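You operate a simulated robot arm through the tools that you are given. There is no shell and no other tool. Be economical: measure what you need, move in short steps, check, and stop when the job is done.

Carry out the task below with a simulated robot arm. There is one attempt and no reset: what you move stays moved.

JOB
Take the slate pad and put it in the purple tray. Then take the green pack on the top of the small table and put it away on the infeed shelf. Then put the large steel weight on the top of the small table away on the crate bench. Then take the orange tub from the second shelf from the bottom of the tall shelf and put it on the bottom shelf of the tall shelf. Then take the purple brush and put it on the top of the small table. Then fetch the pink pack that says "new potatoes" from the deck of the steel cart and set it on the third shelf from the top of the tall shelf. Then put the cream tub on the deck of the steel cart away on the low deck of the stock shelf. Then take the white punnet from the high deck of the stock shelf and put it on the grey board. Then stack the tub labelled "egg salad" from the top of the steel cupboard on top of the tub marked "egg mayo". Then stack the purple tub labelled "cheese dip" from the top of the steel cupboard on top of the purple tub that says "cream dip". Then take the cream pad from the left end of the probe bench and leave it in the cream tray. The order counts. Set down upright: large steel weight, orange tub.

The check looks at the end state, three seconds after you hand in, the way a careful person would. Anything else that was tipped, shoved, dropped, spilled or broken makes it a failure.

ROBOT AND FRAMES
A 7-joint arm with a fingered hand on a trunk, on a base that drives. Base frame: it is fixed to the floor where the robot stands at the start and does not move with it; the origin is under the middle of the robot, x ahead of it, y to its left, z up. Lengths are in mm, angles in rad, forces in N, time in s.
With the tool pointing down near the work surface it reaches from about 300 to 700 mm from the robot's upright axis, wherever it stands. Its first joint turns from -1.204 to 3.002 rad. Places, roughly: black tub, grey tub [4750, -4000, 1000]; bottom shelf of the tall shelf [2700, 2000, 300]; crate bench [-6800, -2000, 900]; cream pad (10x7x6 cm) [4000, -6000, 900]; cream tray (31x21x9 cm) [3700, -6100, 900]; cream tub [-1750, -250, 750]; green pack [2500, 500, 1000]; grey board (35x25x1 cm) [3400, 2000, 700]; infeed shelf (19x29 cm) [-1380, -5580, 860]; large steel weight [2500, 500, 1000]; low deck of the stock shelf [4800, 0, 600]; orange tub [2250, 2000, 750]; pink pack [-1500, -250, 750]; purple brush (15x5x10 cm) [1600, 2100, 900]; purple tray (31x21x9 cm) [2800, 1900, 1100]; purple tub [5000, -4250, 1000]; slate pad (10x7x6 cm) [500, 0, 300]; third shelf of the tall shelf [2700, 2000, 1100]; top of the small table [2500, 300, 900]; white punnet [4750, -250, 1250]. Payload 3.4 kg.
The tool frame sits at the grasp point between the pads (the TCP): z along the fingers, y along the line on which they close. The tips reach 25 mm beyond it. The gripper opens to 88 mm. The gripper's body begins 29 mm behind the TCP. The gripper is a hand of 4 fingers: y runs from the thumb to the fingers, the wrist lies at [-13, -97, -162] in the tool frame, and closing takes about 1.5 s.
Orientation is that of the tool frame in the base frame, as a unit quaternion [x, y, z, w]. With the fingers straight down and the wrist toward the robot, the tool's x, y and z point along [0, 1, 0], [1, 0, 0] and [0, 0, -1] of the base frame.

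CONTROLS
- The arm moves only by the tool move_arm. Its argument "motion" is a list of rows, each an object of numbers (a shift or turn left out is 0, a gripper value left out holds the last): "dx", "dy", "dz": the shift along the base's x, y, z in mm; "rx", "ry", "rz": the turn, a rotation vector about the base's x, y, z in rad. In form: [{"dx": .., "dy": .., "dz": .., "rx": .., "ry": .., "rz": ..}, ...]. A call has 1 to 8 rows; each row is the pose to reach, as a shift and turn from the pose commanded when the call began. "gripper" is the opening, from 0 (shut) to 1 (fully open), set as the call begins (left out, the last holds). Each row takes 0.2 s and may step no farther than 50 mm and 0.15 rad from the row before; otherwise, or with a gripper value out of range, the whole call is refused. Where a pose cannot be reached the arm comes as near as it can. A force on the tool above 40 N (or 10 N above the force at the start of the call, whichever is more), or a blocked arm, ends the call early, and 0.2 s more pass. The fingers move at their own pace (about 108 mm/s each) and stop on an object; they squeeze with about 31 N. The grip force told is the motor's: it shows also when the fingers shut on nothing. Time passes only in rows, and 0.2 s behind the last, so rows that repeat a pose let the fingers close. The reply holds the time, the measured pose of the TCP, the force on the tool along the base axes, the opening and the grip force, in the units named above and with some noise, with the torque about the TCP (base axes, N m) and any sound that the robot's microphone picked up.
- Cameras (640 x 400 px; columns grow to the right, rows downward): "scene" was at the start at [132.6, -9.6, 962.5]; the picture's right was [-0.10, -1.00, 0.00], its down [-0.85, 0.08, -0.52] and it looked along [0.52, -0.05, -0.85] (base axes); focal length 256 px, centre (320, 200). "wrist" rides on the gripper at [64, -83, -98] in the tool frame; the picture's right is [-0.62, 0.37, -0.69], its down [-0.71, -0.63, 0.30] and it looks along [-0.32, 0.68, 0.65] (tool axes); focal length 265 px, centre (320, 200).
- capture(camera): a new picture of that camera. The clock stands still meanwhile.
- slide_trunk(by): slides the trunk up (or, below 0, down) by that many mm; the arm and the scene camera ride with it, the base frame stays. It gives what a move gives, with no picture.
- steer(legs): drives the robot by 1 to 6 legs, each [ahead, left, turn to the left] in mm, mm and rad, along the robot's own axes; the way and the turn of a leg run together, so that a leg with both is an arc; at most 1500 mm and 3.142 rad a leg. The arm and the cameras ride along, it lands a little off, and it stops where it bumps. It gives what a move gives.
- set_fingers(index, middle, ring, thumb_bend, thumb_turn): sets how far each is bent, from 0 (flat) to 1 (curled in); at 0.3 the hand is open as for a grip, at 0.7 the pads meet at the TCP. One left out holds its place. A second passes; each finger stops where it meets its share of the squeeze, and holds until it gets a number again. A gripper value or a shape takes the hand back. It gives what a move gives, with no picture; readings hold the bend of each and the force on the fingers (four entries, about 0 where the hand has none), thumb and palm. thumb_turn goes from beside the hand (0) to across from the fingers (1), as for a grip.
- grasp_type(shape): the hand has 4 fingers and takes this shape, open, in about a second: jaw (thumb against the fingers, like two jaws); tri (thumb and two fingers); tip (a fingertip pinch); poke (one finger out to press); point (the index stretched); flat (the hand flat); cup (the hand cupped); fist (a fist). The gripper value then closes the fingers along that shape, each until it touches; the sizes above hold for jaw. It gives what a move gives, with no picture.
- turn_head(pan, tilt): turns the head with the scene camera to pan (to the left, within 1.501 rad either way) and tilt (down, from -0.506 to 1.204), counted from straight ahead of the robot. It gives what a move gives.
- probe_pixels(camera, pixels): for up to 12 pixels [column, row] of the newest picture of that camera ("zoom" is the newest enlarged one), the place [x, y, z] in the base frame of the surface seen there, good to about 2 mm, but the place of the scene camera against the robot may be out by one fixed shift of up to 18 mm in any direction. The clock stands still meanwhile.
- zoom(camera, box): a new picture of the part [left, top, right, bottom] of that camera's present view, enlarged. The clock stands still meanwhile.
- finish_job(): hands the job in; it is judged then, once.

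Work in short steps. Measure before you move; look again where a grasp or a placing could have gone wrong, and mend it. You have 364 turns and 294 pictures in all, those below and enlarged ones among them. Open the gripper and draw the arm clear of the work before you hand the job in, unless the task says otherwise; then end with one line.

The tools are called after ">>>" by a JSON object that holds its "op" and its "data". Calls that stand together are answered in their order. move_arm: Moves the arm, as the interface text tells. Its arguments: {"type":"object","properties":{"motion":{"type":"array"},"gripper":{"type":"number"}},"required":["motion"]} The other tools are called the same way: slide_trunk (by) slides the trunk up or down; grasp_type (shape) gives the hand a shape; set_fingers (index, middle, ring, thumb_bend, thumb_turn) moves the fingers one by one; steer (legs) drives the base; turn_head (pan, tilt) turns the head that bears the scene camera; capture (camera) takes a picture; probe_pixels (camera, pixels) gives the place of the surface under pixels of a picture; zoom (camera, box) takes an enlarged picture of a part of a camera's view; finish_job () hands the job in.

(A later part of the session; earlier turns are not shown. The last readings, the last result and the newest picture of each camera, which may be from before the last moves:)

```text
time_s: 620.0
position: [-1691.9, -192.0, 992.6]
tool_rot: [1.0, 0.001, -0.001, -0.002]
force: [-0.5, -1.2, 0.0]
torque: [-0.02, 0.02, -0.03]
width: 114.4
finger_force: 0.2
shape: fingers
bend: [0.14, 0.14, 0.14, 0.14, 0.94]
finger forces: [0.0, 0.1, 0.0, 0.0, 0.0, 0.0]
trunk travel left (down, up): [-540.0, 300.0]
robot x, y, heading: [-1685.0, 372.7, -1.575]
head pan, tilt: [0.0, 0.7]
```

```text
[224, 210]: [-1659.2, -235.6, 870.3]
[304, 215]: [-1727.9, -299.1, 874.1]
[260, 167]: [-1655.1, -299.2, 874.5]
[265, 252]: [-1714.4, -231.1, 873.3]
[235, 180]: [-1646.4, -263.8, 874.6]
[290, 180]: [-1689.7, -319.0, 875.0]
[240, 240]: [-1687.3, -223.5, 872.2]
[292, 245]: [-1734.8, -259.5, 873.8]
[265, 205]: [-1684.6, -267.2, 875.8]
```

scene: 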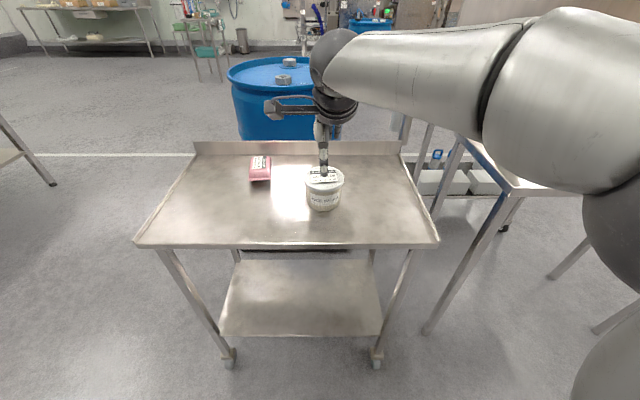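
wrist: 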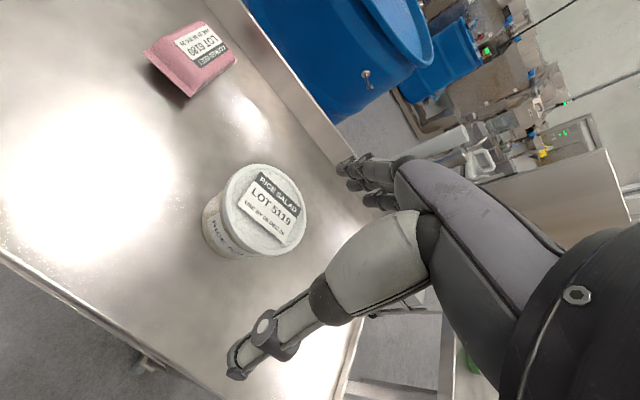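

Lid centre [−1690.6,−271], radius 46. I move over it and look before descending.

>>> {"op": "move_arm", "data": {"motion": [{"dx": 1, "dy": -40, "dz": -20}, {"dx": 1, "dy": -79, "dz": -50}]}}

>>> {"op": "capture", "data": {"camera": "wrist"}}

>>> {"op": "zoom", "data": {"camera": "scene", "box": [260, 90, 400, 220]}}

```text
time_s: 620.6
position: [-1689.3, -272.4, 942.4]
tool_rot: [1.0, 0.001, -0.001, 0.0]
force: [0.0, 0.0, -0.4]
torque: [-0.01, 0.02, 0.0]
width: 114.2
finger_force: 0.1
shape: fingers
bend: [0.14, 0.14, 0.14, 0.14, 0.94]
finger forces: [0.0, 0.1, 0.1, 0.0, 0.1, 0.0]
trunk travel left (down, up): [-540.0, 300.0]
robot x, y, heading: [-1685.6, 368.4, -1.574]
head pan, tilt: [0.0, 0.7]
```

```text
130 pictures are left
```

wrist: 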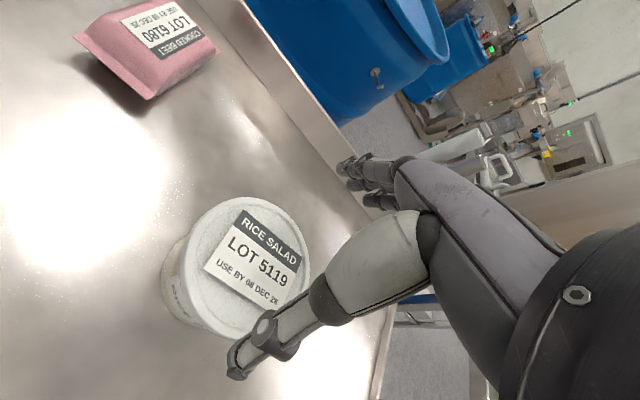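

```text
3.08 times, centred on (330, 155) of scene
```

zoom: 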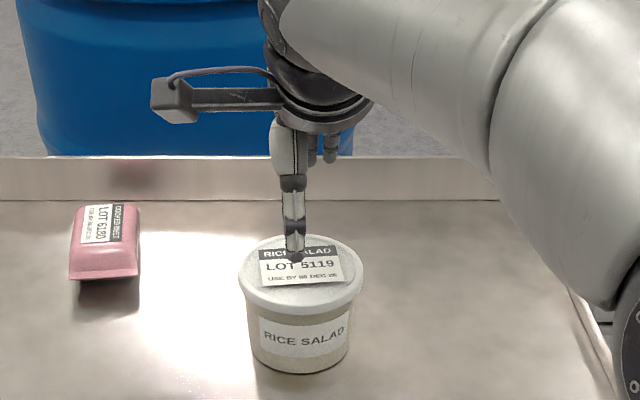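

I probe the thumb tip and fingertip positions relative to the rim.

>>> {"op": "probe_pixels", "data": {"camera": "wrist", "pixels": [[237, 365], [232, 372], [243, 352], [345, 165], [341, 172], [370, 200], [352, 185]]}}

```text
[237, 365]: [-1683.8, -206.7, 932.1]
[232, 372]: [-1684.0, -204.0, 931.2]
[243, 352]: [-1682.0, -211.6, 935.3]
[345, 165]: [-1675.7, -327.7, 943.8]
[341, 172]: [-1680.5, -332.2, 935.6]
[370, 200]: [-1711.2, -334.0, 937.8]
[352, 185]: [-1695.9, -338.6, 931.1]
```

Both sides have ~9 mm clearance. I descend to z≈856 in steps, then close.

>>> {"op": "move_arm", "data": {"motion": [{"dy": 1, "dz": -40}, {"dy": 1, "dz": -70}, {"dy": 1, "dz": -85}]}}

>>> {"op": "move_arm", "data": {"motion": [{}, {}, {}, {}, {}], "gripper": 0}}

>>> {"op": "capture", "data": {"camera": "wrist"}}

```text
time_s: 621.4
position: [-1686.8, -267.9, 865.3]
tool_rot: [1.0, 0.001, 0.001, 0.003]
force: [0.2, 4.4, 16.9]
torque: [0.3, -0.08, -0.01]
width: 120.2
finger_force: 8.5
shape: fingers
bend: [0.12, 0.14, 0.14, 0.08, 0.94]
finger forces: [4.4, 0.1, 0.0, 0.0, 12.8, 0.0]
trunk travel left (down, up): [-540.0, 300.0]
robot x, y, heading: [-1682.8, 369.4, -1.572]
head pan, tilt: [0.0, 0.7]
```

```text
time_s: 622.6
position: [-1688.4, -268.9, 866.9]
tool_rot: [1.0, 0.001, 0.001, 0.006]
force: [2.3, -6.1, 37.4]
torque: [0.72, -0.22, 0.17]
width: 73.9
finger_force: 31.2
shape: jaw
bend: [0.13, 0.3, 0.25, 0.29, 0.95]
finger forces: [41.0, 24.4, 12.6, 0.1, 76.4, 0.1]
trunk travel left (down, up): [-540.0, 300.0]
robot x, y, heading: [-1683.4, 369.3, -1.573]
head pan, tilt: [0.0, 0.7]
```

```text
128 pictures are left
```

wrist: 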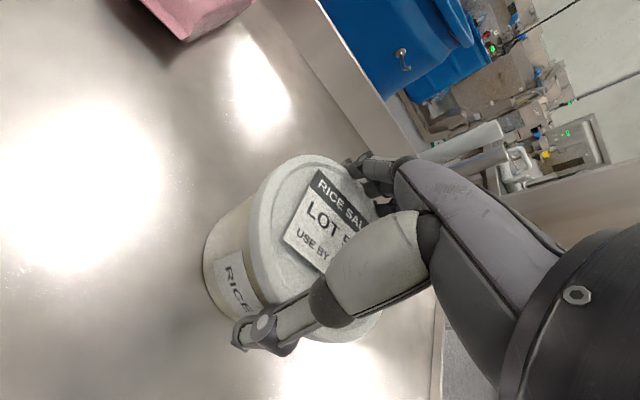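

The thumb met the lid, stopping at z≈866, and the fingers have closed on the tub. I lift gently and check whether it comes along level.

>>> {"op": "move_arm", "data": {"motion": [{"dz": 12}, {"dz": 25}]}}

>>> {"op": "move_arm", "data": {"motion": [{"dz": 30}]}}

>>> {"op": "capture", "data": {"camera": "wrist"}}

>>> {"op": "capture", "data": {"camera": "scene"}}

```text
time_s: 623.2
position: [-1689.9, -268.6, 880.8]
tool_rot: [1.0, 0.001, -0.002, -0.005]
force: [1.0, 0.0, -3.5]
torque: [0.02, -0.05, -0.05]
width: 73.6
finger_force: 30.9
shape: jaw
bend: [0.14, 0.3, 0.26, 0.32, 0.94]
finger forces: [34.6, 19.2, 11.8, 0.0, 60.7, 0.0]
trunk travel left (down, up): [-540.0, 300.0]
robot x, y, heading: [-1682.0, 367.9, -1.571]
head pan, tilt: [0.0, 0.7]
```

```text
time_s: 623.6
position: [-1689.3, -267.7, 913.4]
tool_rot: [1.0, 0.001, -0.001, -0.002]
force: [-0.5, -0.6, -4.3]
torque: [0.01, -0.03, 0.01]
width: 73.4
finger_force: 31.4
shape: jaw
bend: [0.14, 0.3, 0.26, 0.32, 0.94]
finger forces: [34.6, 19.2, 11.8, 0.0, 60.6, 0.0]
trunk travel left (down, up): [-540.0, 300.0]
robot x, y, heading: [-1679.6, 368.2, -1.574]
head pan, tilt: [0.0, 0.7]
```

```text
127 pictures are left
```

wrist: 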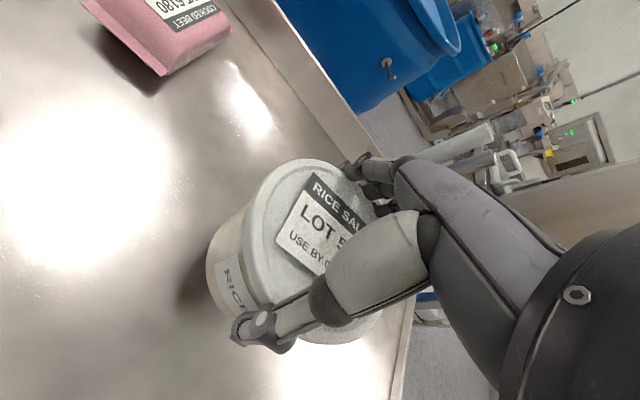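

```text
126 pictures are left
```

scene: 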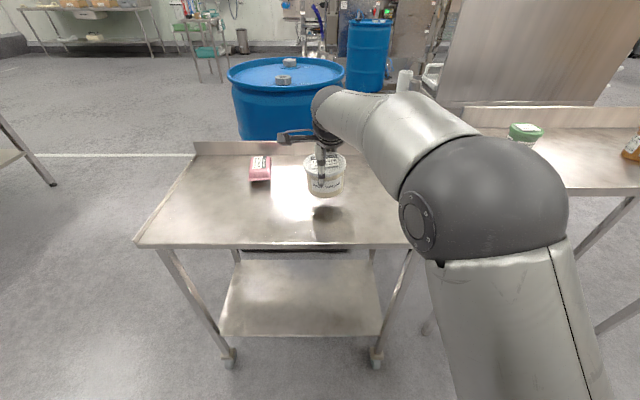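

The tub is held level (bottom ≈ TCP−68). I retract, and drive east toward the stock shelf.

>>> {"op": "move_arm", "data": {"motion": [{"dz": 40}, {"dz": 80, "dy": 15}, {"dz": 80, "dy": 60}, {"dz": 80, "dy": 108}, {"dz": 80, "dy": 156}, {"dz": 80, "dy": 195}]}}

>>> {"op": "steer", "data": {"legs": [[-640, 0, 0], [0, 1240, 0], [0, 1240, 0]]}}

```text
time_s: 625.0
position: [-1689.9, -72.0, 993.9]
tool_rot: [1.0, 0.001, 0.0, 0.001]
force: [-0.2, 0.1, -4.7]
torque: [0.01, -0.03, 0.01]
width: 73.2
finger_force: 31.3
shape: jaw
bend: [0.15, 0.3, 0.26, 0.33, 0.94]
finger forces: [33.7, 18.0, 10.5, 0.1, 56.6, 0.1]
trunk travel left (down, up): [-540.0, 300.0]
robot x, y, heading: [-1680.5, 360.4, -1.571]
head pan, tilt: [0.0, 0.7]
```

```text
time_s: 640.2
position: [771.3, 592.9, 992.8]
tool_rot: [1.0, 0.005, -0.002, -0.002]
force: [-0.2, 0.7, -4.3]
torque: [-0.03, 0.01, 0.01]
width: 73.3
finger_force: 31.4
shape: jaw
bend: [0.15, 0.3, 0.26, 0.33, 0.94]
finger forces: [33.3, 17.7, 10.4, 0.0, 56.1, 0.0]
trunk travel left (down, up): [-540.0, 300.0]
robot x, y, heading: [773.6, 1029.5, -1.564]
head pan, tilt: [0.0, 0.7]
```

>>> {"op": "steer", "data": {"legs": [[0, 1250, 0], [0, 1250, 0], [0, 0, 1.564]]}}

>>> {"op": "turn_head", "data": {"pan": -0.3, "tilt": 0.35}}

>>> {"op": "capture", "data": {"camera": "scene"}}

```text
time_s: 656.3
position: [3732.4, 1084.5, 992.0]
tool_rot: [0.698, 0.716, -0.002, 0.0]
force: [0.0, 0.2, -4.6]
torque: [0.04, 0.0, 0.01]
width: 73.1
finger_force: 31.0
shape: jaw
bend: [0.16, 0.3, 0.27, 0.33, 0.94]
finger forces: [33.2, 17.0, 10.0, 0.1, 54.6, 0.0]
trunk travel left (down, up): [-540.0, 300.0]
robot x, y, heading: [3290.6, 1084.4, 0.021]
head pan, tilt: [0.0, 0.7]
```

```text
time_s: 657.1
position: [3733.5, 1084.4, 993.0]
tool_rot: [0.699, 0.715, -0.001, 0.0]
force: [-0.3, 0.0, -3.7]
torque: [0.08, -0.03, 0.0]
width: 72.9
finger_force: 31.4
shape: jaw
bend: [0.16, 0.3, 0.27, 0.33, 0.94]
finger forces: [33.2, 17.0, 10.1, 0.0, 54.6, 0.0]
trunk travel left (down, up): [-540.0, 300.0]
robot x, y, heading: [3291.6, 1085.8, 0.023]
head pan, tilt: [-0.3, 0.351]
```

```text
125 pictures are left
```

scene: 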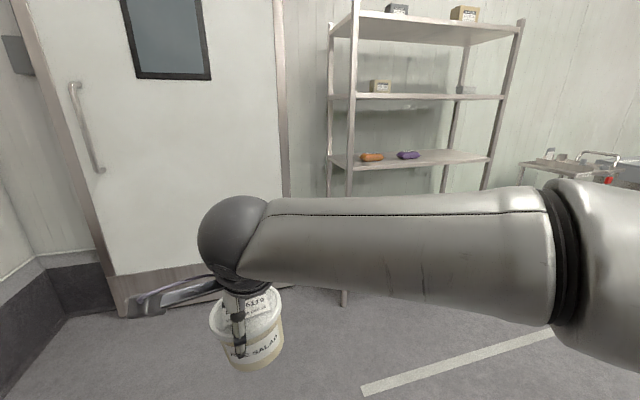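

I probe the rack's shelf heights and position.

>>> {"op": "probe_pixels", "data": {"camera": "scene", "pixels": [[400, 97], [400, 168], [420, 20], [372, 158], [408, 155], [380, 87], [465, 90], [345, 300], [490, 180], [515, 30]]}}

>>> {"op": "steer", "data": {"legs": [[0, -1000, -0.02]]}}

>>> {"op": "turn_head", "data": {"pan": 0.1, "tilt": 0.35}}

>>> {"op": "capture", "data": {"camera": "scene"}}

```text
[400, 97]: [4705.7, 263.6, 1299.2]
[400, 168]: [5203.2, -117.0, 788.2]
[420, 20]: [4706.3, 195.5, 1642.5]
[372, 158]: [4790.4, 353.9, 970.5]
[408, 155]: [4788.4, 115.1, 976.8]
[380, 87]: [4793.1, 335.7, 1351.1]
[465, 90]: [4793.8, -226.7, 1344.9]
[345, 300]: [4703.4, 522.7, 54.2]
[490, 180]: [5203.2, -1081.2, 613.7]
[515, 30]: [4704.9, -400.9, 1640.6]
```

```text
time_s: 662.4
position: [3739.3, 65.3, 993.1]
tool_rot: [0.707, 0.707, -0.001, -0.001]
force: [1.0, -0.2, -4.9]
torque: [-0.01, 0.04, -0.01]
width: 72.9
finger_force: 30.9
shape: jaw
bend: [0.16, 0.3, 0.27, 0.33, 0.94]
finger forces: [33.1, 17.0, 10.0, 0.0, 54.5, 0.0]
trunk travel left (down, up): [-540.0, 300.0]
robot x, y, heading: [3298.3, 75.3, -0.007]
head pan, tilt: [-0.3, 0.351]
```

```text
time_s: 663.2
position: [3739.6, 65.1, 993.4]
tool_rot: [0.707, 0.707, -0.002, -0.001]
force: [-0.2, -0.5, -4.2]
torque: [0.01, 0.01, -0.01]
width: 73.2
finger_force: 30.6
shape: jaw
bend: [0.16, 0.3, 0.27, 0.33, 0.94]
finger forces: [33.2, 16.9, 10.0, 0.0, 54.6, 0.0]
trunk travel left (down, up): [-540.0, 300.0]
robot x, y, heading: [3298.5, 77.4, -0.007]
head pan, tilt: [0.099, 0.351]
```

```text
124 pictures are left
```

scene: 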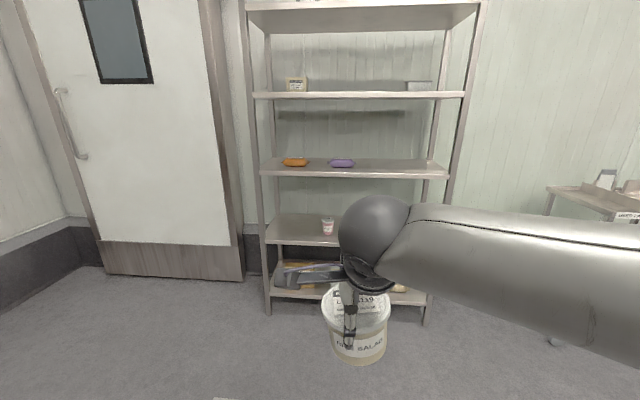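

I zoom on the low deck (z≈600) to find a free spot.

>>> {"op": "zoom", "data": {"camera": "scene", "box": [240, 140, 480, 310]}}

>>> {"op": "probe_pixels", "data": {"camera": "scene", "pixels": [[300, 244], [300, 230], [328, 225], [328, 233], [350, 178], [350, 97], [270, 240], [310, 297], [405, 292], [432, 200], [415, 85]]}}

```text
2.35 times, centred on (360, 225) of scene
```

zoom: 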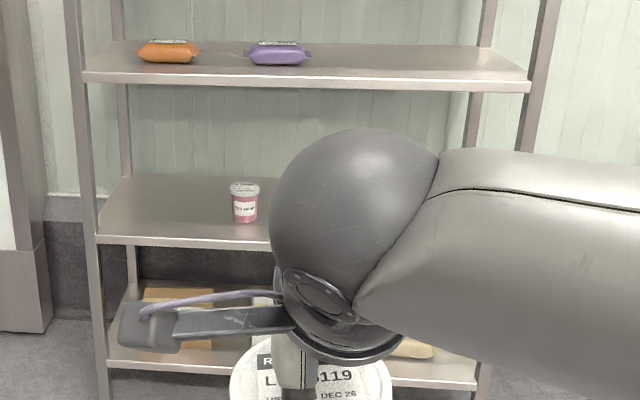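

```text
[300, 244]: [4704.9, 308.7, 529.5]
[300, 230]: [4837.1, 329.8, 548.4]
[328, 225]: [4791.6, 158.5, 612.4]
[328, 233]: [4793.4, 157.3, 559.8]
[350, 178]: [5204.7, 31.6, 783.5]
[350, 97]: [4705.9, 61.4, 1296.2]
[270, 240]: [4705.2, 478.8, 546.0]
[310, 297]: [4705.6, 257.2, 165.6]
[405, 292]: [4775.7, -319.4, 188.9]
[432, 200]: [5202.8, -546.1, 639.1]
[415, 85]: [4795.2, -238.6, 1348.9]
```

Low deck z≈548, with a small tub at [4793,158]. I lower the trunk and move closer to see the deck around y≈0.

>>> {"op": "slide_trunk", "data": {"by": -340}}

>>> {"op": "steer", "data": {"legs": [[500, -60, 0.007]]}}

>>> {"op": "turn_head", "data": {"pan": -0.1, "tilt": 0.3}}

>>> {"op": "capture", "data": {"camera": "scene"}}

>>> {"op": "capture", "data": {"camera": "wrist"}}

```text
time_s: 666.6
position: [3739.4, 66.5, 651.9]
tool_rot: [0.707, 0.707, -0.001, 0.0]
force: [-0.4, 0.2, -3.7]
torque: [0.03, 0.01, -0.02]
width: 73.0
finger_force: 30.8
shape: jaw
bend: [0.16, 0.3, 0.27, 0.33, 0.94]
finger forces: [33.2, 17.0, 10.0, 0.0, 54.2, 0.0]
trunk travel left (down, up): [-200.0, 640.0]
robot x, y, heading: [3300.5, 78.5, -0.009]
head pan, tilt: [0.099, 0.351]
```

```text
time_s: 669.5
position: [4234.6, 8.7, 652.4]
tool_rot: [0.705, 0.709, -0.002, 0.001]
force: [0.0, -0.8, -4.0]
torque: [0.02, 0.03, 0.0]
width: 72.7
finger_force: 31.7
shape: jaw
bend: [0.16, 0.3, 0.27, 0.33, 0.94]
finger forces: [33.1, 16.9, 9.9, 0.0, 54.0, 0.0]
trunk travel left (down, up): [-200.0, 640.0]
robot x, y, heading: [3793.1, 14.6, 0.004]
head pan, tilt: [0.099, 0.351]
```

```text
time_s: 670.2
position: [4235.1, 7.8, 652.2]
tool_rot: [0.706, 0.708, -0.002, -0.001]
force: [0.9, 0.2, -3.3]
torque: [0.03, 0.0, -0.01]
width: 73.2
finger_force: 30.8
shape: jaw
bend: [0.16, 0.3, 0.27, 0.33, 0.94]
finger forces: [33.1, 16.9, 10.0, 0.0, 54.1, 0.1]
trunk travel left (down, up): [-200.0, 640.0]
robot x, y, heading: [3796.9, 16.0, -0.002]
head pan, tilt: [-0.099, 0.3]
```

```text
122 pictures are left
```

scene: 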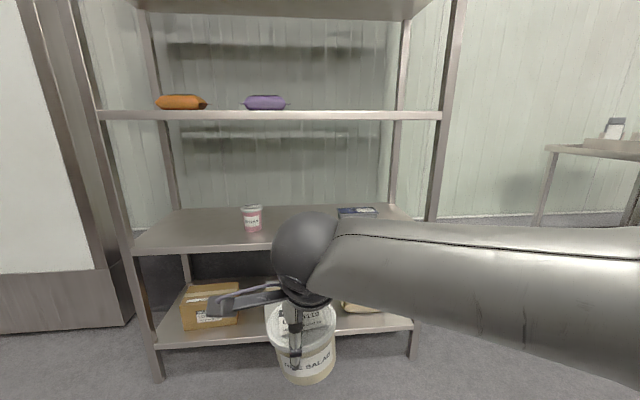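

```text
121 pictures are left
```

wrist: 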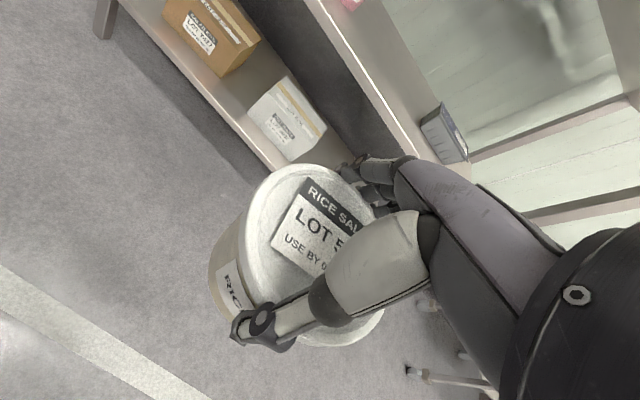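

>>> {"op": "probe_pixels", "data": {"camera": "scene", "pixels": [[340, 213], [357, 213], [375, 213], [251, 222], [240, 222], [262, 222], [200, 247], [200, 225], [300, 117], [430, 210]]}}

>>> {"op": "probe_pixels", "data": {"camera": "wrist", "pixels": [[425, 125], [440, 150], [455, 145], [400, 120], [350, 5]]}}

```text
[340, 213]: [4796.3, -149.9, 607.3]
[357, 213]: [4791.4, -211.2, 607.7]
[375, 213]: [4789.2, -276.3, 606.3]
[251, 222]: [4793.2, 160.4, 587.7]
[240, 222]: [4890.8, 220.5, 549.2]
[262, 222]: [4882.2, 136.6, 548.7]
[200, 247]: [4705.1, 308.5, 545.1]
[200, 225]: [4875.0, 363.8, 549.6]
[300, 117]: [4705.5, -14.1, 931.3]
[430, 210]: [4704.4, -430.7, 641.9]
```

```text
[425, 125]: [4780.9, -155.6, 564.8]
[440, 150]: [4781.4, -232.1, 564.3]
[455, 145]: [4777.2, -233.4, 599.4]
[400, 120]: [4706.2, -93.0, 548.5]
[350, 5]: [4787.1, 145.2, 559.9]
```

Free between y −150 and +130. I target [4790,0]: drive 400 ahead, then extend.

>>> {"op": "steer", "data": {"legs": [[400, 0, 0]]}}

>>> {"op": "move_arm", "data": {"motion": [{"dx": 45, "dz": -8}, {"dx": 90, "dz": -12}, {"dx": 130, "dz": -12}, {"dx": 155, "dz": -12}]}}

>>> {"op": "capture", "data": {"camera": "wrist"}}

>>> {"op": "capture", "data": {"camera": "scene"}}

```text
time_s: 672.7
position: [4628.6, 12.5, 653.1]
tool_rot: [0.703, 0.711, -0.001, -0.001]
force: [0.3, 0.0, -4.4]
torque: [0.03, 0.03, 0.03]
width: 73.0
finger_force: 31.5
shape: jaw
bend: [0.16, 0.3, 0.27, 0.33, 0.94]
finger forces: [33.1, 16.9, 9.8, 0.1, 54.0, 0.0]
trunk travel left (down, up): [-200.0, 640.0]
robot x, y, heading: [4185.5, 15.8, 0.006]
head pan, tilt: [-0.099, 0.3]
```

```text
time_s: 673.7
position: [4780.9, 13.9, 641.2]
tool_rot: [0.703, 0.711, -0.002, -0.001]
force: [0.1, -0.5, -3.7]
torque: [0.01, 0.04, -0.01]
width: 72.9
finger_force: 30.5
shape: jaw
bend: [0.17, 0.3, 0.27, 0.33, 0.94]
finger forces: [32.8, 16.2, 9.7, 0.0, 52.9, 0.0]
trunk travel left (down, up): [-200.0, 640.0]
robot x, y, heading: [4187.8, 16.9, 0.004]
head pan, tilt: [-0.099, 0.3]
```

```text
120 pictures are left
```

wrist: 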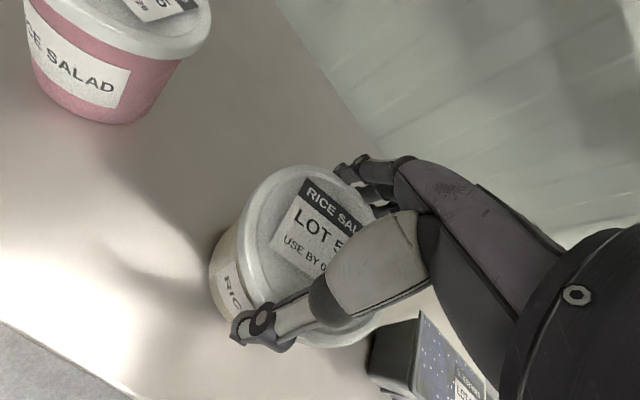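

```text
119 pictures are left
```

scene: 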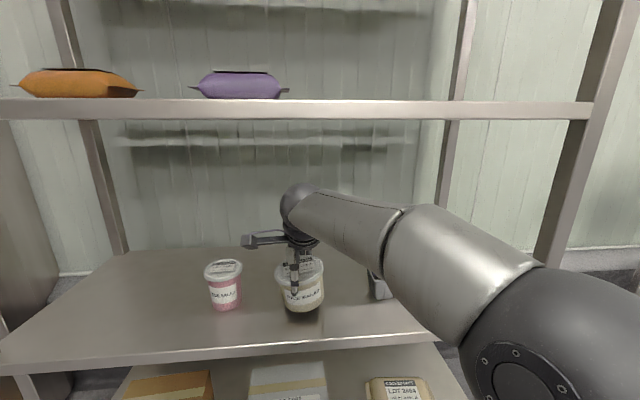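

Good. I lower to contact.

>>> {"op": "move_arm", "data": {"motion": [{"dz": -12}, {"dz": -21}]}}

>>> {"op": "move_arm", "data": {"motion": [{"dz": -3}]}}

>>> {"op": "move_arm", "data": {"motion": [{"dz": -2}]}}

```text
time_s: 674.3
position: [4781.1, 11.4, 624.5]
tool_rot: [0.704, 0.71, 0.003, 0.002]
force: [-1.4, -6.4, 17.4]
torque: [0.2, 0.15, 0.03]
width: 73.1
finger_force: 31.2
shape: jaw
bend: [0.17, 0.3, 0.27, 0.32, 0.95]
finger forces: [36.9, 18.1, 12.5, 0.1, 63.8, 0.1]
trunk travel left (down, up): [-200.0, 640.0]
robot x, y, heading: [4189.3, 18.9, 0.005]
head pan, tilt: [-0.099, 0.3]
```

```text
time_s: 674.7
position: [4781.5, 11.0, 622.3]
tool_rot: [0.704, 0.71, 0.004, 0.001]
force: [3.1, -7.9, 29.4]
torque: [0.29, 0.43, 0.07]
width: 73.4
finger_force: 31.2
shape: jaw
bend: [0.16, 0.3, 0.26, 0.32, 0.96]
finger forces: [38.5, 20.6, 13.2, 0.1, 67.0, 0.0]
trunk travel left (down, up): [-200.0, 640.0]
robot x, y, heading: [4188.7, 17.5, 0.007]
head pan, tilt: [-0.099, 0.3]
```

```text
time_s: 675.1
position: [4780.8, 11.4, 621.5]
tool_rot: [0.704, 0.71, 0.005, 0.003]
force: [5.3, -8.5, 37.2]
torque: [0.3, 0.62, 0.08]
width: 73.1
finger_force: 30.8
shape: jaw
bend: [0.16, 0.3, 0.25, 0.32, 0.97]
finger forces: [38.6, 21.6, 13.7, 0.2, 69.5, 0.1]
trunk travel left (down, up): [-200.0, 640.0]
robot x, y, heading: [4186.2, 19.4, 0.004]
head pan, tilt: [-0.099, 0.3]
```

It's down (pressing 37 N). I ease up 5 mm and open the fingers wide.

>>> {"op": "move_arm", "data": {"motion": [{"dz": 5}]}}

>>> {"op": "set_fingers", "data": {"index": 0.12, "middle": 0.12, "ring": 0.12, "thumb_bend": 0.12}}

>>> {"op": "move_arm", "data": {"motion": [{"dz": 12}, {"dz": 28}]}}

>>> {"op": "capture", "data": {"camera": "wrist"}}

>>> {"op": "capture", "data": {"camera": "scene"}}

```text
time_s: 675.5
position: [4780.9, 11.3, 623.1]
tool_rot: [0.703, 0.711, 0.001, 0.0]
force: [3.8, -6.6, 25.7]
torque: [0.25, 0.36, 0.08]
width: 73.1
finger_force: 31.0
shape: jaw
bend: [0.16, 0.3, 0.25, 0.32, 0.97]
finger forces: [36.8, 20.2, 12.0, 0.0, 63.0, 0.0]
trunk travel left (down, up): [-200.0, 640.0]
robot x, y, heading: [4188.3, 19.7, 0.01]
head pan, tilt: [-0.099, 0.3]
```

```text
time_s: 676.5
position: [4781.9, 13.2, 620.1]
tool_rot: [0.703, 0.711, -0.002, 0.0]
force: [-1.9, 0.9, -0.1]
torque: [0.02, -0.01, -0.01]
width: 118.2
finger_force: 0.7
shape: fingers
bend: [0.12, 0.12, 0.12, 0.11, 1.0]
finger forces: [0.1, 0.0, 0.0, 0.0, 0.9, 0.0]
trunk travel left (down, up): [-200.0, 640.0]
robot x, y, heading: [4189.3, 21.1, 0.006]
head pan, tilt: [-0.099, 0.3]
```

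```text
time_s: 677.1
position: [4780.7, 12.5, 648.0]
tool_rot: [0.704, 0.711, -0.001, 0.0]
force: [-0.4, -0.5, 0.2]
torque: [0.01, 0.0, -0.02]
width: 117.5
finger_force: 0.2
shape: fingers
bend: [0.12, 0.12, 0.12, 0.12, 1.0]
finger forces: [0.0, 0.0, 0.0, 0.0, 0.0, 0.1]
trunk travel left (down, up): [-200.0, 640.0]
robot x, y, heading: [4189.4, 20.6, 0.006]
head pan, tilt: [-0.099, 0.3]
```

```text
118 pictures are left
```

wrist: 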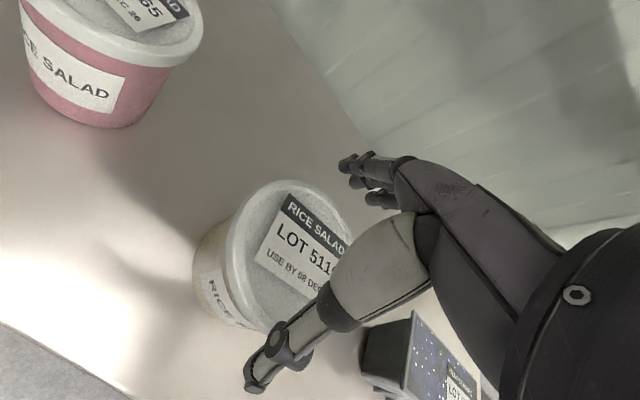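

```text
117 pictures are left
```

scene: 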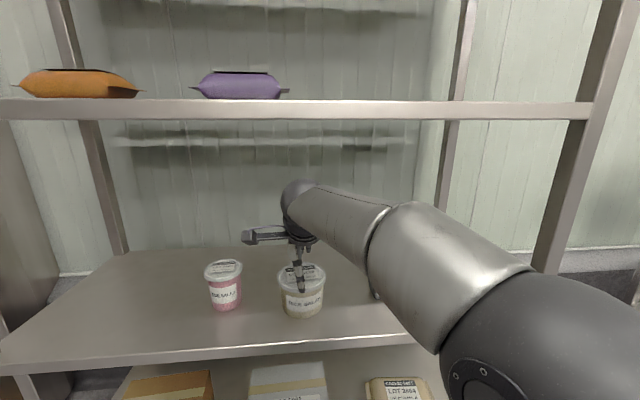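

Released upright. I lift 18 mm more to clear the lid and pull straight back out.

>>> {"op": "move_arm", "data": {"motion": [{"dz": 18}, {"dz": 18, "dx": -40}, {"dz": 18, "dx": -88}, {"dz": 18, "dx": -136}, {"dz": 18, "dx": -180}]}}

>>> {"op": "steer", "data": {"legs": [[-300, 0, 0]]}}

>>> {"op": "grasp_type", "data": {"shape": "jaw"}}

>>> {"op": "slide_trunk", "data": {"by": 400}}

>>> {"op": "slide_trunk", "data": {"by": 240}}

>>> {"op": "turn_head", "data": {"pan": -0.1, "tilt": 0.2}}

>>> {"op": "capture", "data": {"camera": "scene"}}

```text
time_s: 678.3
position: [4603.7, 13.0, 667.6]
tool_rot: [0.703, 0.711, -0.001, 0.0]
force: [0.0, 0.5, 0.2]
torque: [-0.02, -0.02, -0.03]
width: 117.4
finger_force: 0.1
shape: fingers
bend: [0.12, 0.12, 0.12, 0.12, 1.0]
finger forces: [0.0, 0.0, 0.0, 0.1, 0.0, 0.0]
trunk travel left (down, up): [-200.0, 640.0]
robot x, y, heading: [4187.5, 19.7, 0.007]
head pan, tilt: [-0.099, 0.3]
```

```text
time_s: 680.4
position: [4301.0, 10.0, 668.5]
tool_rot: [0.705, 0.709, -0.002, 0.0]
force: [0.0, 0.9, 0.7]
torque: [0.01, 0.0, -0.02]
width: 117.5
finger_force: 0.1
shape: fingers
bend: [0.12, 0.12, 0.12, 0.12, 1.0]
finger forces: [0.0, 0.0, 0.1, 0.0, 0.0, 0.1]
trunk travel left (down, up): [-200.0, 640.0]
robot x, y, heading: [3887.2, 18.8, -0.001]
head pan, tilt: [-0.099, 0.3]
```

```text
time_s: 681.2
position: [4301.4, 9.9, 667.8]
tool_rot: [0.705, 0.71, -0.002, 0.0]
force: [0.3, 0.1, 0.0]
torque: [0.02, -0.01, 0.01]
width: 88.2
finger_force: 0.0
shape: jaw
bend: [0.3, 0.3, 0.3, 0.3, 0.98]
finger forces: [0.0, 0.0, 0.0, 0.0, 0.0, 0.0]
trunk travel left (down, up): [-200.0, 640.0]
robot x, y, heading: [3889.7, 19.5, -0.0]
head pan, tilt: [-0.099, 0.3]
```

```text
time_s: 685.1
position: [4302.0, 9.6, 1068.0]
tool_rot: [0.705, 0.71, -0.001, -0.001]
force: [0.9, -0.3, 0.8]
torque: [0.0, 0.0, 0.01]
width: 88.2
finger_force: 0.0
shape: jaw
bend: [0.3, 0.3, 0.3, 0.3, 0.98]
finger forces: [0.1, 0.0, 0.0, 0.0, 0.1, 0.0]
trunk travel left (down, up): [-600.0, 240.0]
robot x, y, heading: [3888.8, 17.0, -0.001]
head pan, tilt: [-0.099, 0.3]
```

```text
time_s: 687.6
position: [4301.8, 10.0, 1306.6]
tool_rot: [0.704, 0.71, -0.002, -0.001]
force: [0.3, -0.2, -0.9]
torque: [0.02, 0.0, 0.01]
width: 88.2
finger_force: 0.0
shape: jaw
bend: [0.3, 0.3, 0.3, 0.3, 0.98]
finger forces: [0.0, 0.1, 0.0, 0.0, 0.0, 0.0]
trunk travel left (down, up): [-840.0, 0.0]
robot x, y, heading: [3883.6, 18.8, 0.001]
head pan, tilt: [-0.099, 0.3]
```

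```text
time_s: 688.2
position: [4302.0, 9.1, 1306.8]
tool_rot: [0.704, 0.71, -0.002, -0.001]
force: [-0.2, 0.6, 0.1]
torque: [0.01, 0.01, -0.02]
width: 88.0
finger_force: 0.0
shape: jaw
bend: [0.3, 0.3, 0.3, 0.3, 0.98]
finger forces: [0.0, 0.0, 0.0, 0.1, 0.0, 0.0]
trunk travel left (down, up): [-840.0, 0.0]
robot x, y, heading: [3885.8, 16.3, 0.001]
head pan, tilt: [-0.099, 0.201]
```

```text
116 pictures are left
```

scene: 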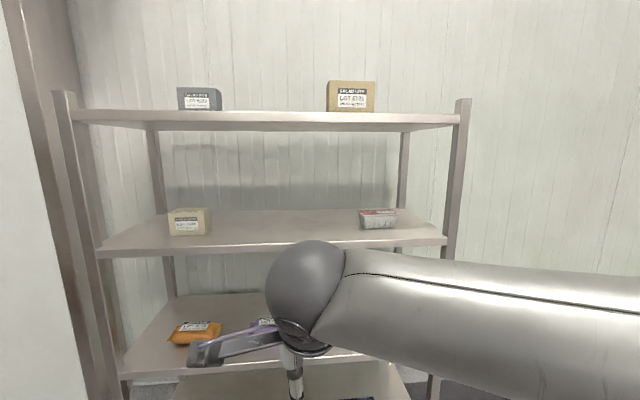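

The white punnet is at (377,218) on the high deck. I zoom and probe.

>>> {"op": "zoom", "data": {"camera": "scene", "box": [330, 190, 430, 250]}}

>>> {"op": "probe_pixels", "data": {"camera": "zoom", "pixels": [[190, 150], [420, 140], [195, 240], [415, 240], [300, 125], [300, 150], [300, 200], [300, 265], [430, 200]]}}

```text
6.40 times, centred on (380, 220) of scene
```

zoom: 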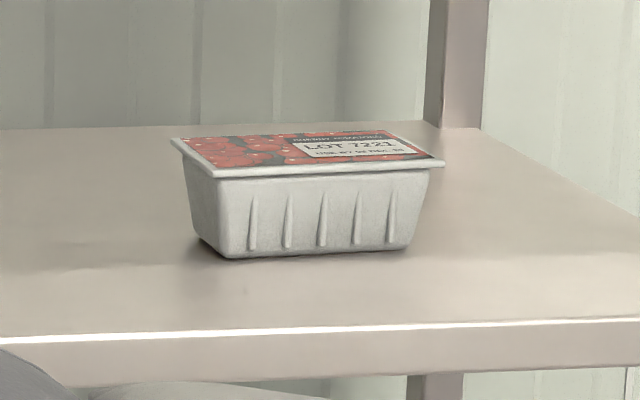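

```text
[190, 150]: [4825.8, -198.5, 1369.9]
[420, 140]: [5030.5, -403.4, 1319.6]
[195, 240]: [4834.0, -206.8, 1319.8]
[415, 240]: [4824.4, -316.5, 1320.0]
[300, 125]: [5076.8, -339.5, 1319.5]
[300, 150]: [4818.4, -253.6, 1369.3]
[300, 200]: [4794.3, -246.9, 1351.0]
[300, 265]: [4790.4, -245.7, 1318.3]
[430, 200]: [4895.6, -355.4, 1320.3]
```

Deck z 1319, punnet top 1369, the deck above limits the wrist. I probe the upper lip's lower edge and the punnet's depth.

>>> {"op": "probe_pixels", "data": {"camera": "scene", "pixels": [[250, 131], [250, 128], [250, 118], [380, 128], [375, 213], [390, 211], [365, 216], [397, 215], [360, 212], [380, 210], [310, 245]]}}

>>> {"op": "steer", "data": {"legs": [[250, -262, 0]]}}

>>> {"op": "capture", "data": {"camera": "wrist"}}

```text
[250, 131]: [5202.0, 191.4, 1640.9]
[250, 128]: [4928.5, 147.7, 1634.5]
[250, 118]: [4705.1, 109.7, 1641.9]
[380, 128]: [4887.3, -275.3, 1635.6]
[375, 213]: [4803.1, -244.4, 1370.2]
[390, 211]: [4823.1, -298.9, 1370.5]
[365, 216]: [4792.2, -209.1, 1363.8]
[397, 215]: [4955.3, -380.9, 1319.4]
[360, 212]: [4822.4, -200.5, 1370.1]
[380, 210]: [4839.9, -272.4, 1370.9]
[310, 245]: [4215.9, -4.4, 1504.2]
```

```text
time_s: 690.6
position: [4553.8, -248.5, 1307.7]
tool_rot: [0.703, 0.711, -0.002, -0.001]
force: [-0.2, 0.0, -0.9]
torque: [0.0, 0.0, -0.01]
width: 87.8
finger_force: 0.0
shape: jaw
bend: [0.3, 0.3, 0.3, 0.3, 0.98]
finger forces: [0.0, 0.0, 0.0, 0.0, 0.0, 0.1]
trunk travel left (down, up): [-840.0, 0.0]
robot x, y, heading: [4138.5, -242.3, 0.008]
head pan, tilt: [-0.099, 0.201]
```

```text
114 pictures are left
```

wrist: 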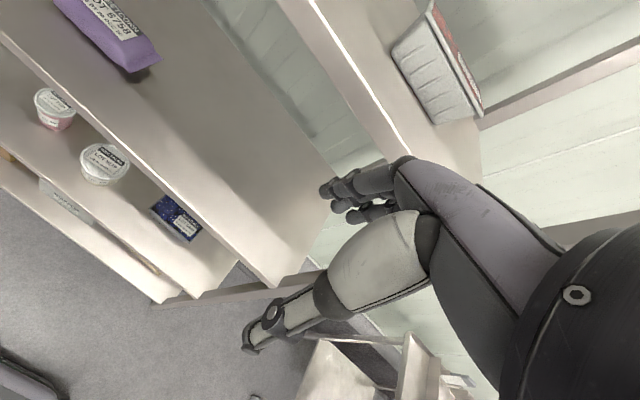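

Ceiling ≈1632, so TCP ≈1403 with tips ≈1378 clears the punnet (1370). I raise the hand outside first, then move over.

>>> {"op": "move_arm", "data": {"motion": [{"dz": 48}, {"dz": 95}]}}

>>> {"op": "steer", "data": {"legs": [[110, 0, -0.008]]}}

>>> {"op": "capture", "data": {"camera": "wrist"}}

>>> {"op": "capture", "data": {"camera": "scene"}}

```text
time_s: 691.2
position: [4556.1, -247.3, 1403.3]
tool_rot: [0.703, 0.712, -0.002, -0.001]
force: [-0.2, 0.2, 0.8]
torque: [-0.04, -0.01, -0.03]
width: 87.9
finger_force: 0.0
shape: jaw
bend: [0.3, 0.3, 0.3, 0.3, 0.98]
finger forces: [0.0, 0.1, 0.1, 0.0, 0.0, 0.0]
trunk travel left (down, up): [-840.0, 0.0]
robot x, y, heading: [4140.7, -246.1, 0.01]
head pan, tilt: [-0.099, 0.201]
```

```text
time_s: 692.4
position: [4664.5, -251.2, 1404.8]
tool_rot: [0.705, 0.709, -0.001, 0.0]
force: [-0.4, 0.4, 0.3]
torque: [-0.01, 0.02, 0.02]
width: 88.2
finger_force: 0.0
shape: jaw
bend: [0.3, 0.3, 0.3, 0.3, 0.98]
finger forces: [0.1, 0.0, 0.0, 0.0, 0.1, 0.0]
trunk travel left (down, up): [-840.0, 0.0]
robot x, y, heading: [4247.0, -240.5, 0.002]
head pan, tilt: [-0.099, 0.201]
```

```text
113 pictures are left
```

wrist: 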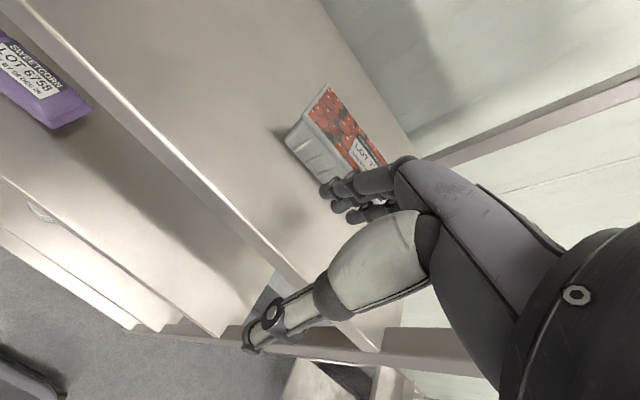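

```text
112 pictures are left
```

scene: 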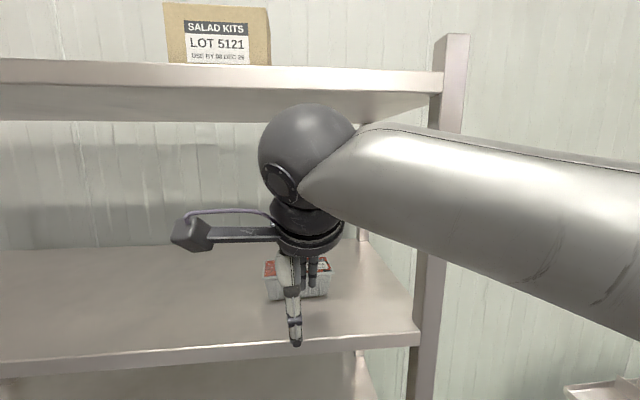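

I check ball height vs. the lip, and the punnet's rim corners from the wrist.

>>> {"op": "probe_pixels", "data": {"camera": "scene", "pixels": [[310, 108], [325, 112], [350, 130], [400, 88], [400, 75], [400, 95], [400, 130]]}}

>>> {"op": "probe_pixels", "data": {"camera": "wrist", "pixels": [[326, 88], [308, 112], [380, 157], [350, 125], [340, 165], [288, 138], [345, 110], [330, 140]]}}

```text
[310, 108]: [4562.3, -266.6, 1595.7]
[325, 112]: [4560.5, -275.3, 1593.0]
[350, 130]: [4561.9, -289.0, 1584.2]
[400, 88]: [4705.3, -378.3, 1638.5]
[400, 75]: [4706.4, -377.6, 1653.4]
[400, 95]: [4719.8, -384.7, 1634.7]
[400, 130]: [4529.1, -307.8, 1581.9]
```

```text
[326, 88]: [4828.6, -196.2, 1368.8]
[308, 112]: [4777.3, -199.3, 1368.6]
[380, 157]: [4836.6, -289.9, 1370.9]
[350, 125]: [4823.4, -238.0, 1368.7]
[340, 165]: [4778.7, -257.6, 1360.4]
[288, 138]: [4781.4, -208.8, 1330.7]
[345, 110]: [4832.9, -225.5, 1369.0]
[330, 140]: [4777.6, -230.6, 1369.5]
```

Clearance 34 mm. Punnet centre ≈ [4807,−255], depth ≈60 in x. I move over it and check.

>>> {"op": "move_arm", "data": {"motion": [{"dx": 48, "dy": -1}, {"dx": 96, "dy": -2}, {"dx": 140, "dy": -4}]}}

>>> {"op": "capture", "data": {"camera": "wrist"}}

>>> {"op": "capture", "data": {"camera": "scene"}}

```text
time_s: 693.2
position: [4807.3, -254.9, 1403.9]
tool_rot: [0.705, 0.71, -0.002, 0.001]
force: [0.0, -0.4, -0.7]
torque: [0.02, 0.03, -0.01]
width: 88.0
finger_force: 0.0
shape: jaw
bend: [0.3, 0.3, 0.3, 0.3, 0.98]
finger forces: [0.1, 0.0, 0.0, 0.1, 0.1, 0.1]
trunk travel left (down, up): [-840.0, 0.0]
robot x, y, heading: [4248.2, -245.8, -0.002]
head pan, tilt: [-0.099, 0.201]
```

```text
111 pictures are left
```

wrist: 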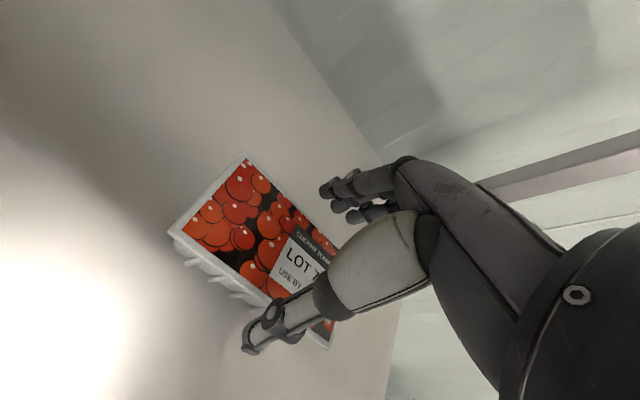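

```text
110 pictures are left
```

scene: 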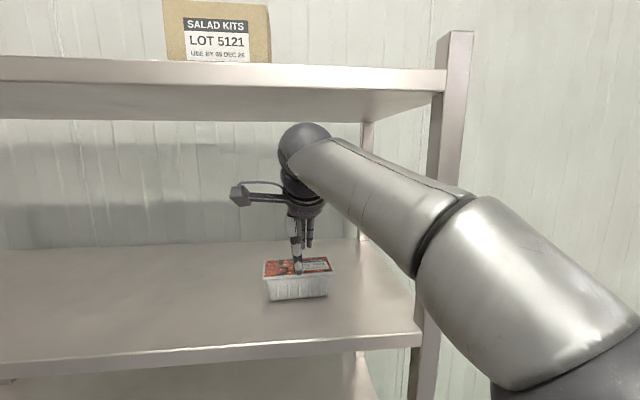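

>>> {"op": "probe_pixels", "data": {"camera": "wrist", "pixels": [[245, 160], [170, 230], [330, 240], [180, 222], [225, 270], [285, 195], [327, 345], [250, 290]]}}

```text
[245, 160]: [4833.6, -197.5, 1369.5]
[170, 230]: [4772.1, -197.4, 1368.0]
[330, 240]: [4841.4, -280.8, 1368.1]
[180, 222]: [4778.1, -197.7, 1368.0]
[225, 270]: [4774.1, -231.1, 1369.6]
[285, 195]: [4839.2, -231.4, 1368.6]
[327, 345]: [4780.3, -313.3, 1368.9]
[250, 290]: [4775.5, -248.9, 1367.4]
```

Centre [4808,−255], yaw ≈+0.065. I rotate slightly, descend to 1351 and close.

>>> {"op": "move_arm", "data": {"motion": [{"dx": 1, "dz": -20, "rz": 0.06}, {"dx": 1, "dz": -53, "rz": 0.06}]}}

>>> {"op": "move_arm", "data": {"motion": [{}, {}, {}, {}, {}, {}], "gripper": 0}}

>>> {"op": "move_arm", "data": {"motion": [{"dz": 12}, {"dz": 30}]}}

>>> {"op": "capture", "data": {"camera": "wrist"}}

>>> {"op": "capture", "data": {"camera": "scene"}}

```text
time_s: 693.8
position: [4804.0, -253.6, 1354.6]
tool_rot: [0.684, 0.73, 0.002, 0.001]
force: [4.4, -1.0, 11.0]
torque: [0.08, -0.1, -0.06]
width: 87.9
finger_force: 0.1
shape: jaw
bend: [0.27, 0.3, 0.3, 0.29, 0.98]
finger forces: [8.8, 0.0, 0.1, 0.0, 2.8, 0.0]
trunk travel left (down, up): [-840.0, 0.0]
robot x, y, heading: [4247.3, -246.6, -0.003]
head pan, tilt: [-0.099, 0.201]
```

```text
time_s: 695.2
position: [4802.9, -254.2, 1353.4]
tool_rot: [0.684, 0.73, 0.001, 0.002]
force: [8.1, 0.0, 23.2]
torque: [0.04, -0.84, 0.06]
width: 44.6
finger_force: 31.2
shape: jaw
bend: [0.76, 0.48, 0.39, 0.7, 0.98]
finger forces: [34.1, 18.2, 4.5, 0.1, 47.1, 0.1]
trunk travel left (down, up): [-840.0, 0.0]
robot x, y, heading: [4248.4, -243.0, -0.003]
head pan, tilt: [-0.099, 0.201]
```

```text
time_s: 695.8
position: [4804.8, -254.3, 1381.3]
tool_rot: [0.684, 0.729, -0.003, -0.001]
force: [0.3, 0.0, -1.9]
torque: [0.01, -0.03, -0.01]
width: 42.8
finger_force: 31.1
shape: jaw
bend: [0.76, 0.5, 0.41, 0.7, 0.98]
finger forces: [27.5, 16.5, 4.5, 0.1, 47.8, 0.1]
trunk travel left (down, up): [-840.0, 0.0]
robot x, y, heading: [4245.6, -242.2, -0.003]
head pan, tilt: [-0.099, 0.201]
```

```text
109 pictures are left
```

wrist: 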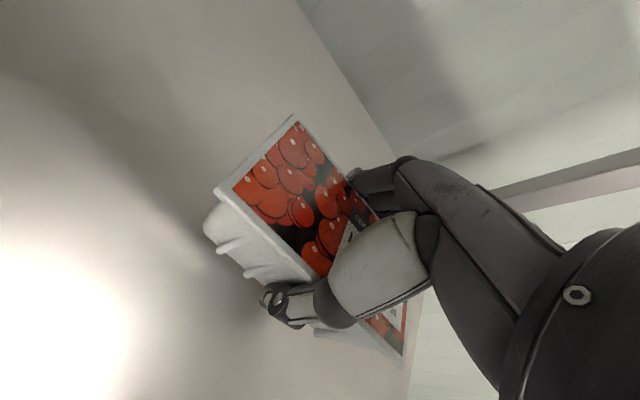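

```text
108 pictures are left
```

scene: 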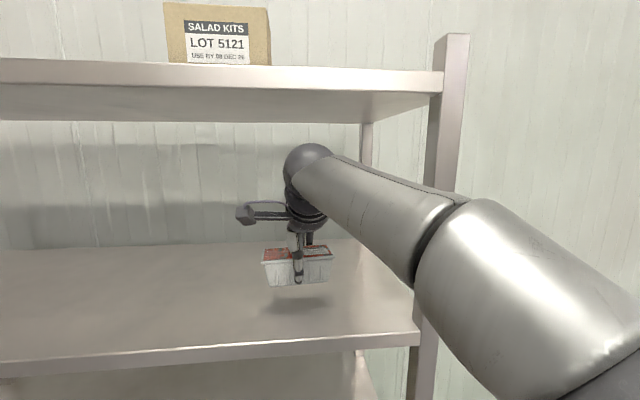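

Held level (bottom ≈ TCP−34). I retract out of the rack and back off.

>>> {"op": "move_arm", "data": {"motion": [{"dz": 12, "dx": -20}, {"dz": 14, "dx": -68}, {"dz": 14, "dx": -116}, {"dz": 14, "dx": -164, "rz": -0.06}, {"dz": 14, "dx": -190, "rz": -0.06}]}}

>>> {"op": "steer", "data": {"legs": [[-700, 0, 0.0], [0, 1250, 0], [-150, 0, 1.5708]]}}

>>> {"op": "slide_trunk", "data": {"by": -400}}

>>> {"op": "turn_head", "data": {"pan": 0.3, "tilt": 0.5}}

>>> {"op": "capture", "data": {"camera": "scene"}}

```text
time_s: 697.0
position: [4614.4, -256.4, 1395.1]
tool_rot: [0.706, 0.708, 0.0, 0.0]
force: [0.3, 0.1, -1.1]
torque: [0.02, -0.02, -0.01]
width: 42.7
finger_force: 31.2
shape: jaw
bend: [0.76, 0.5, 0.41, 0.7, 0.98]
finger forces: [27.2, 16.4, 4.4, 0.0, 47.3, 0.1]
trunk travel left (down, up): [-840.0, 0.0]
robot x, y, heading: [4249.4, -243.7, -0.001]
head pan, tilt: [-0.099, 0.201]
```

```text
time_s: 710.6
position: [3439.2, 1271.9, 1394.9]
tool_rot: [-0.022, 1.0, -0.002, 0.001]
force: [-0.5, 0.2, -1.0]
torque: [0.02, 0.0, 0.01]
width: 42.3
finger_force: 30.9
shape: jaw
bend: [0.76, 0.5, 0.41, 0.7, 0.98]
finger forces: [26.3, 16.3, 4.3, 0.0, 46.0, 0.0]
trunk travel left (down, up): [-840.0, 0.0]
robot x, y, heading: [3442.0, 904.3, 1.607]
head pan, tilt: [-0.099, 0.201]
```

```text
time_s: 714.4
position: [3438.3, 1272.3, 995.1]
tool_rot: [-0.021, 1.0, -0.001, 0.001]
force: [0.4, -0.9, -0.2]
torque: [0.0, 0.02, -0.01]
width: 42.4
finger_force: 31.4
shape: jaw
bend: [0.76, 0.5, 0.41, 0.7, 0.98]
finger forces: [26.3, 16.3, 4.3, 0.0, 46.1, 0.0]
trunk travel left (down, up): [-440.0, 400.0]
robot x, y, heading: [3435.9, 907.5, 1.606]
head pan, tilt: [-0.099, 0.201]
```

```text
time_s: 715.3
position: [3438.4, 1272.2, 995.9]
tool_rot: [-0.022, 1.0, -0.001, 0.001]
force: [0.9, -0.5, -2.0]
torque: [-0.03, 0.01, 0.0]
width: 42.2
finger_force: 31.2
shape: jaw
bend: [0.76, 0.5, 0.41, 0.7, 0.98]
finger forces: [26.3, 16.2, 4.3, 0.0, 46.1, 0.1]
trunk travel left (down, up): [-440.0, 400.0]
robot x, y, heading: [3437.2, 905.6, 1.615]
head pan, tilt: [0.3, 0.499]
```

```text
107 pictures are left
```

scene: 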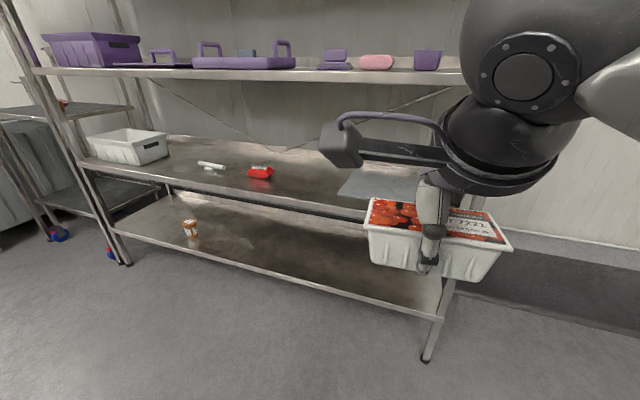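

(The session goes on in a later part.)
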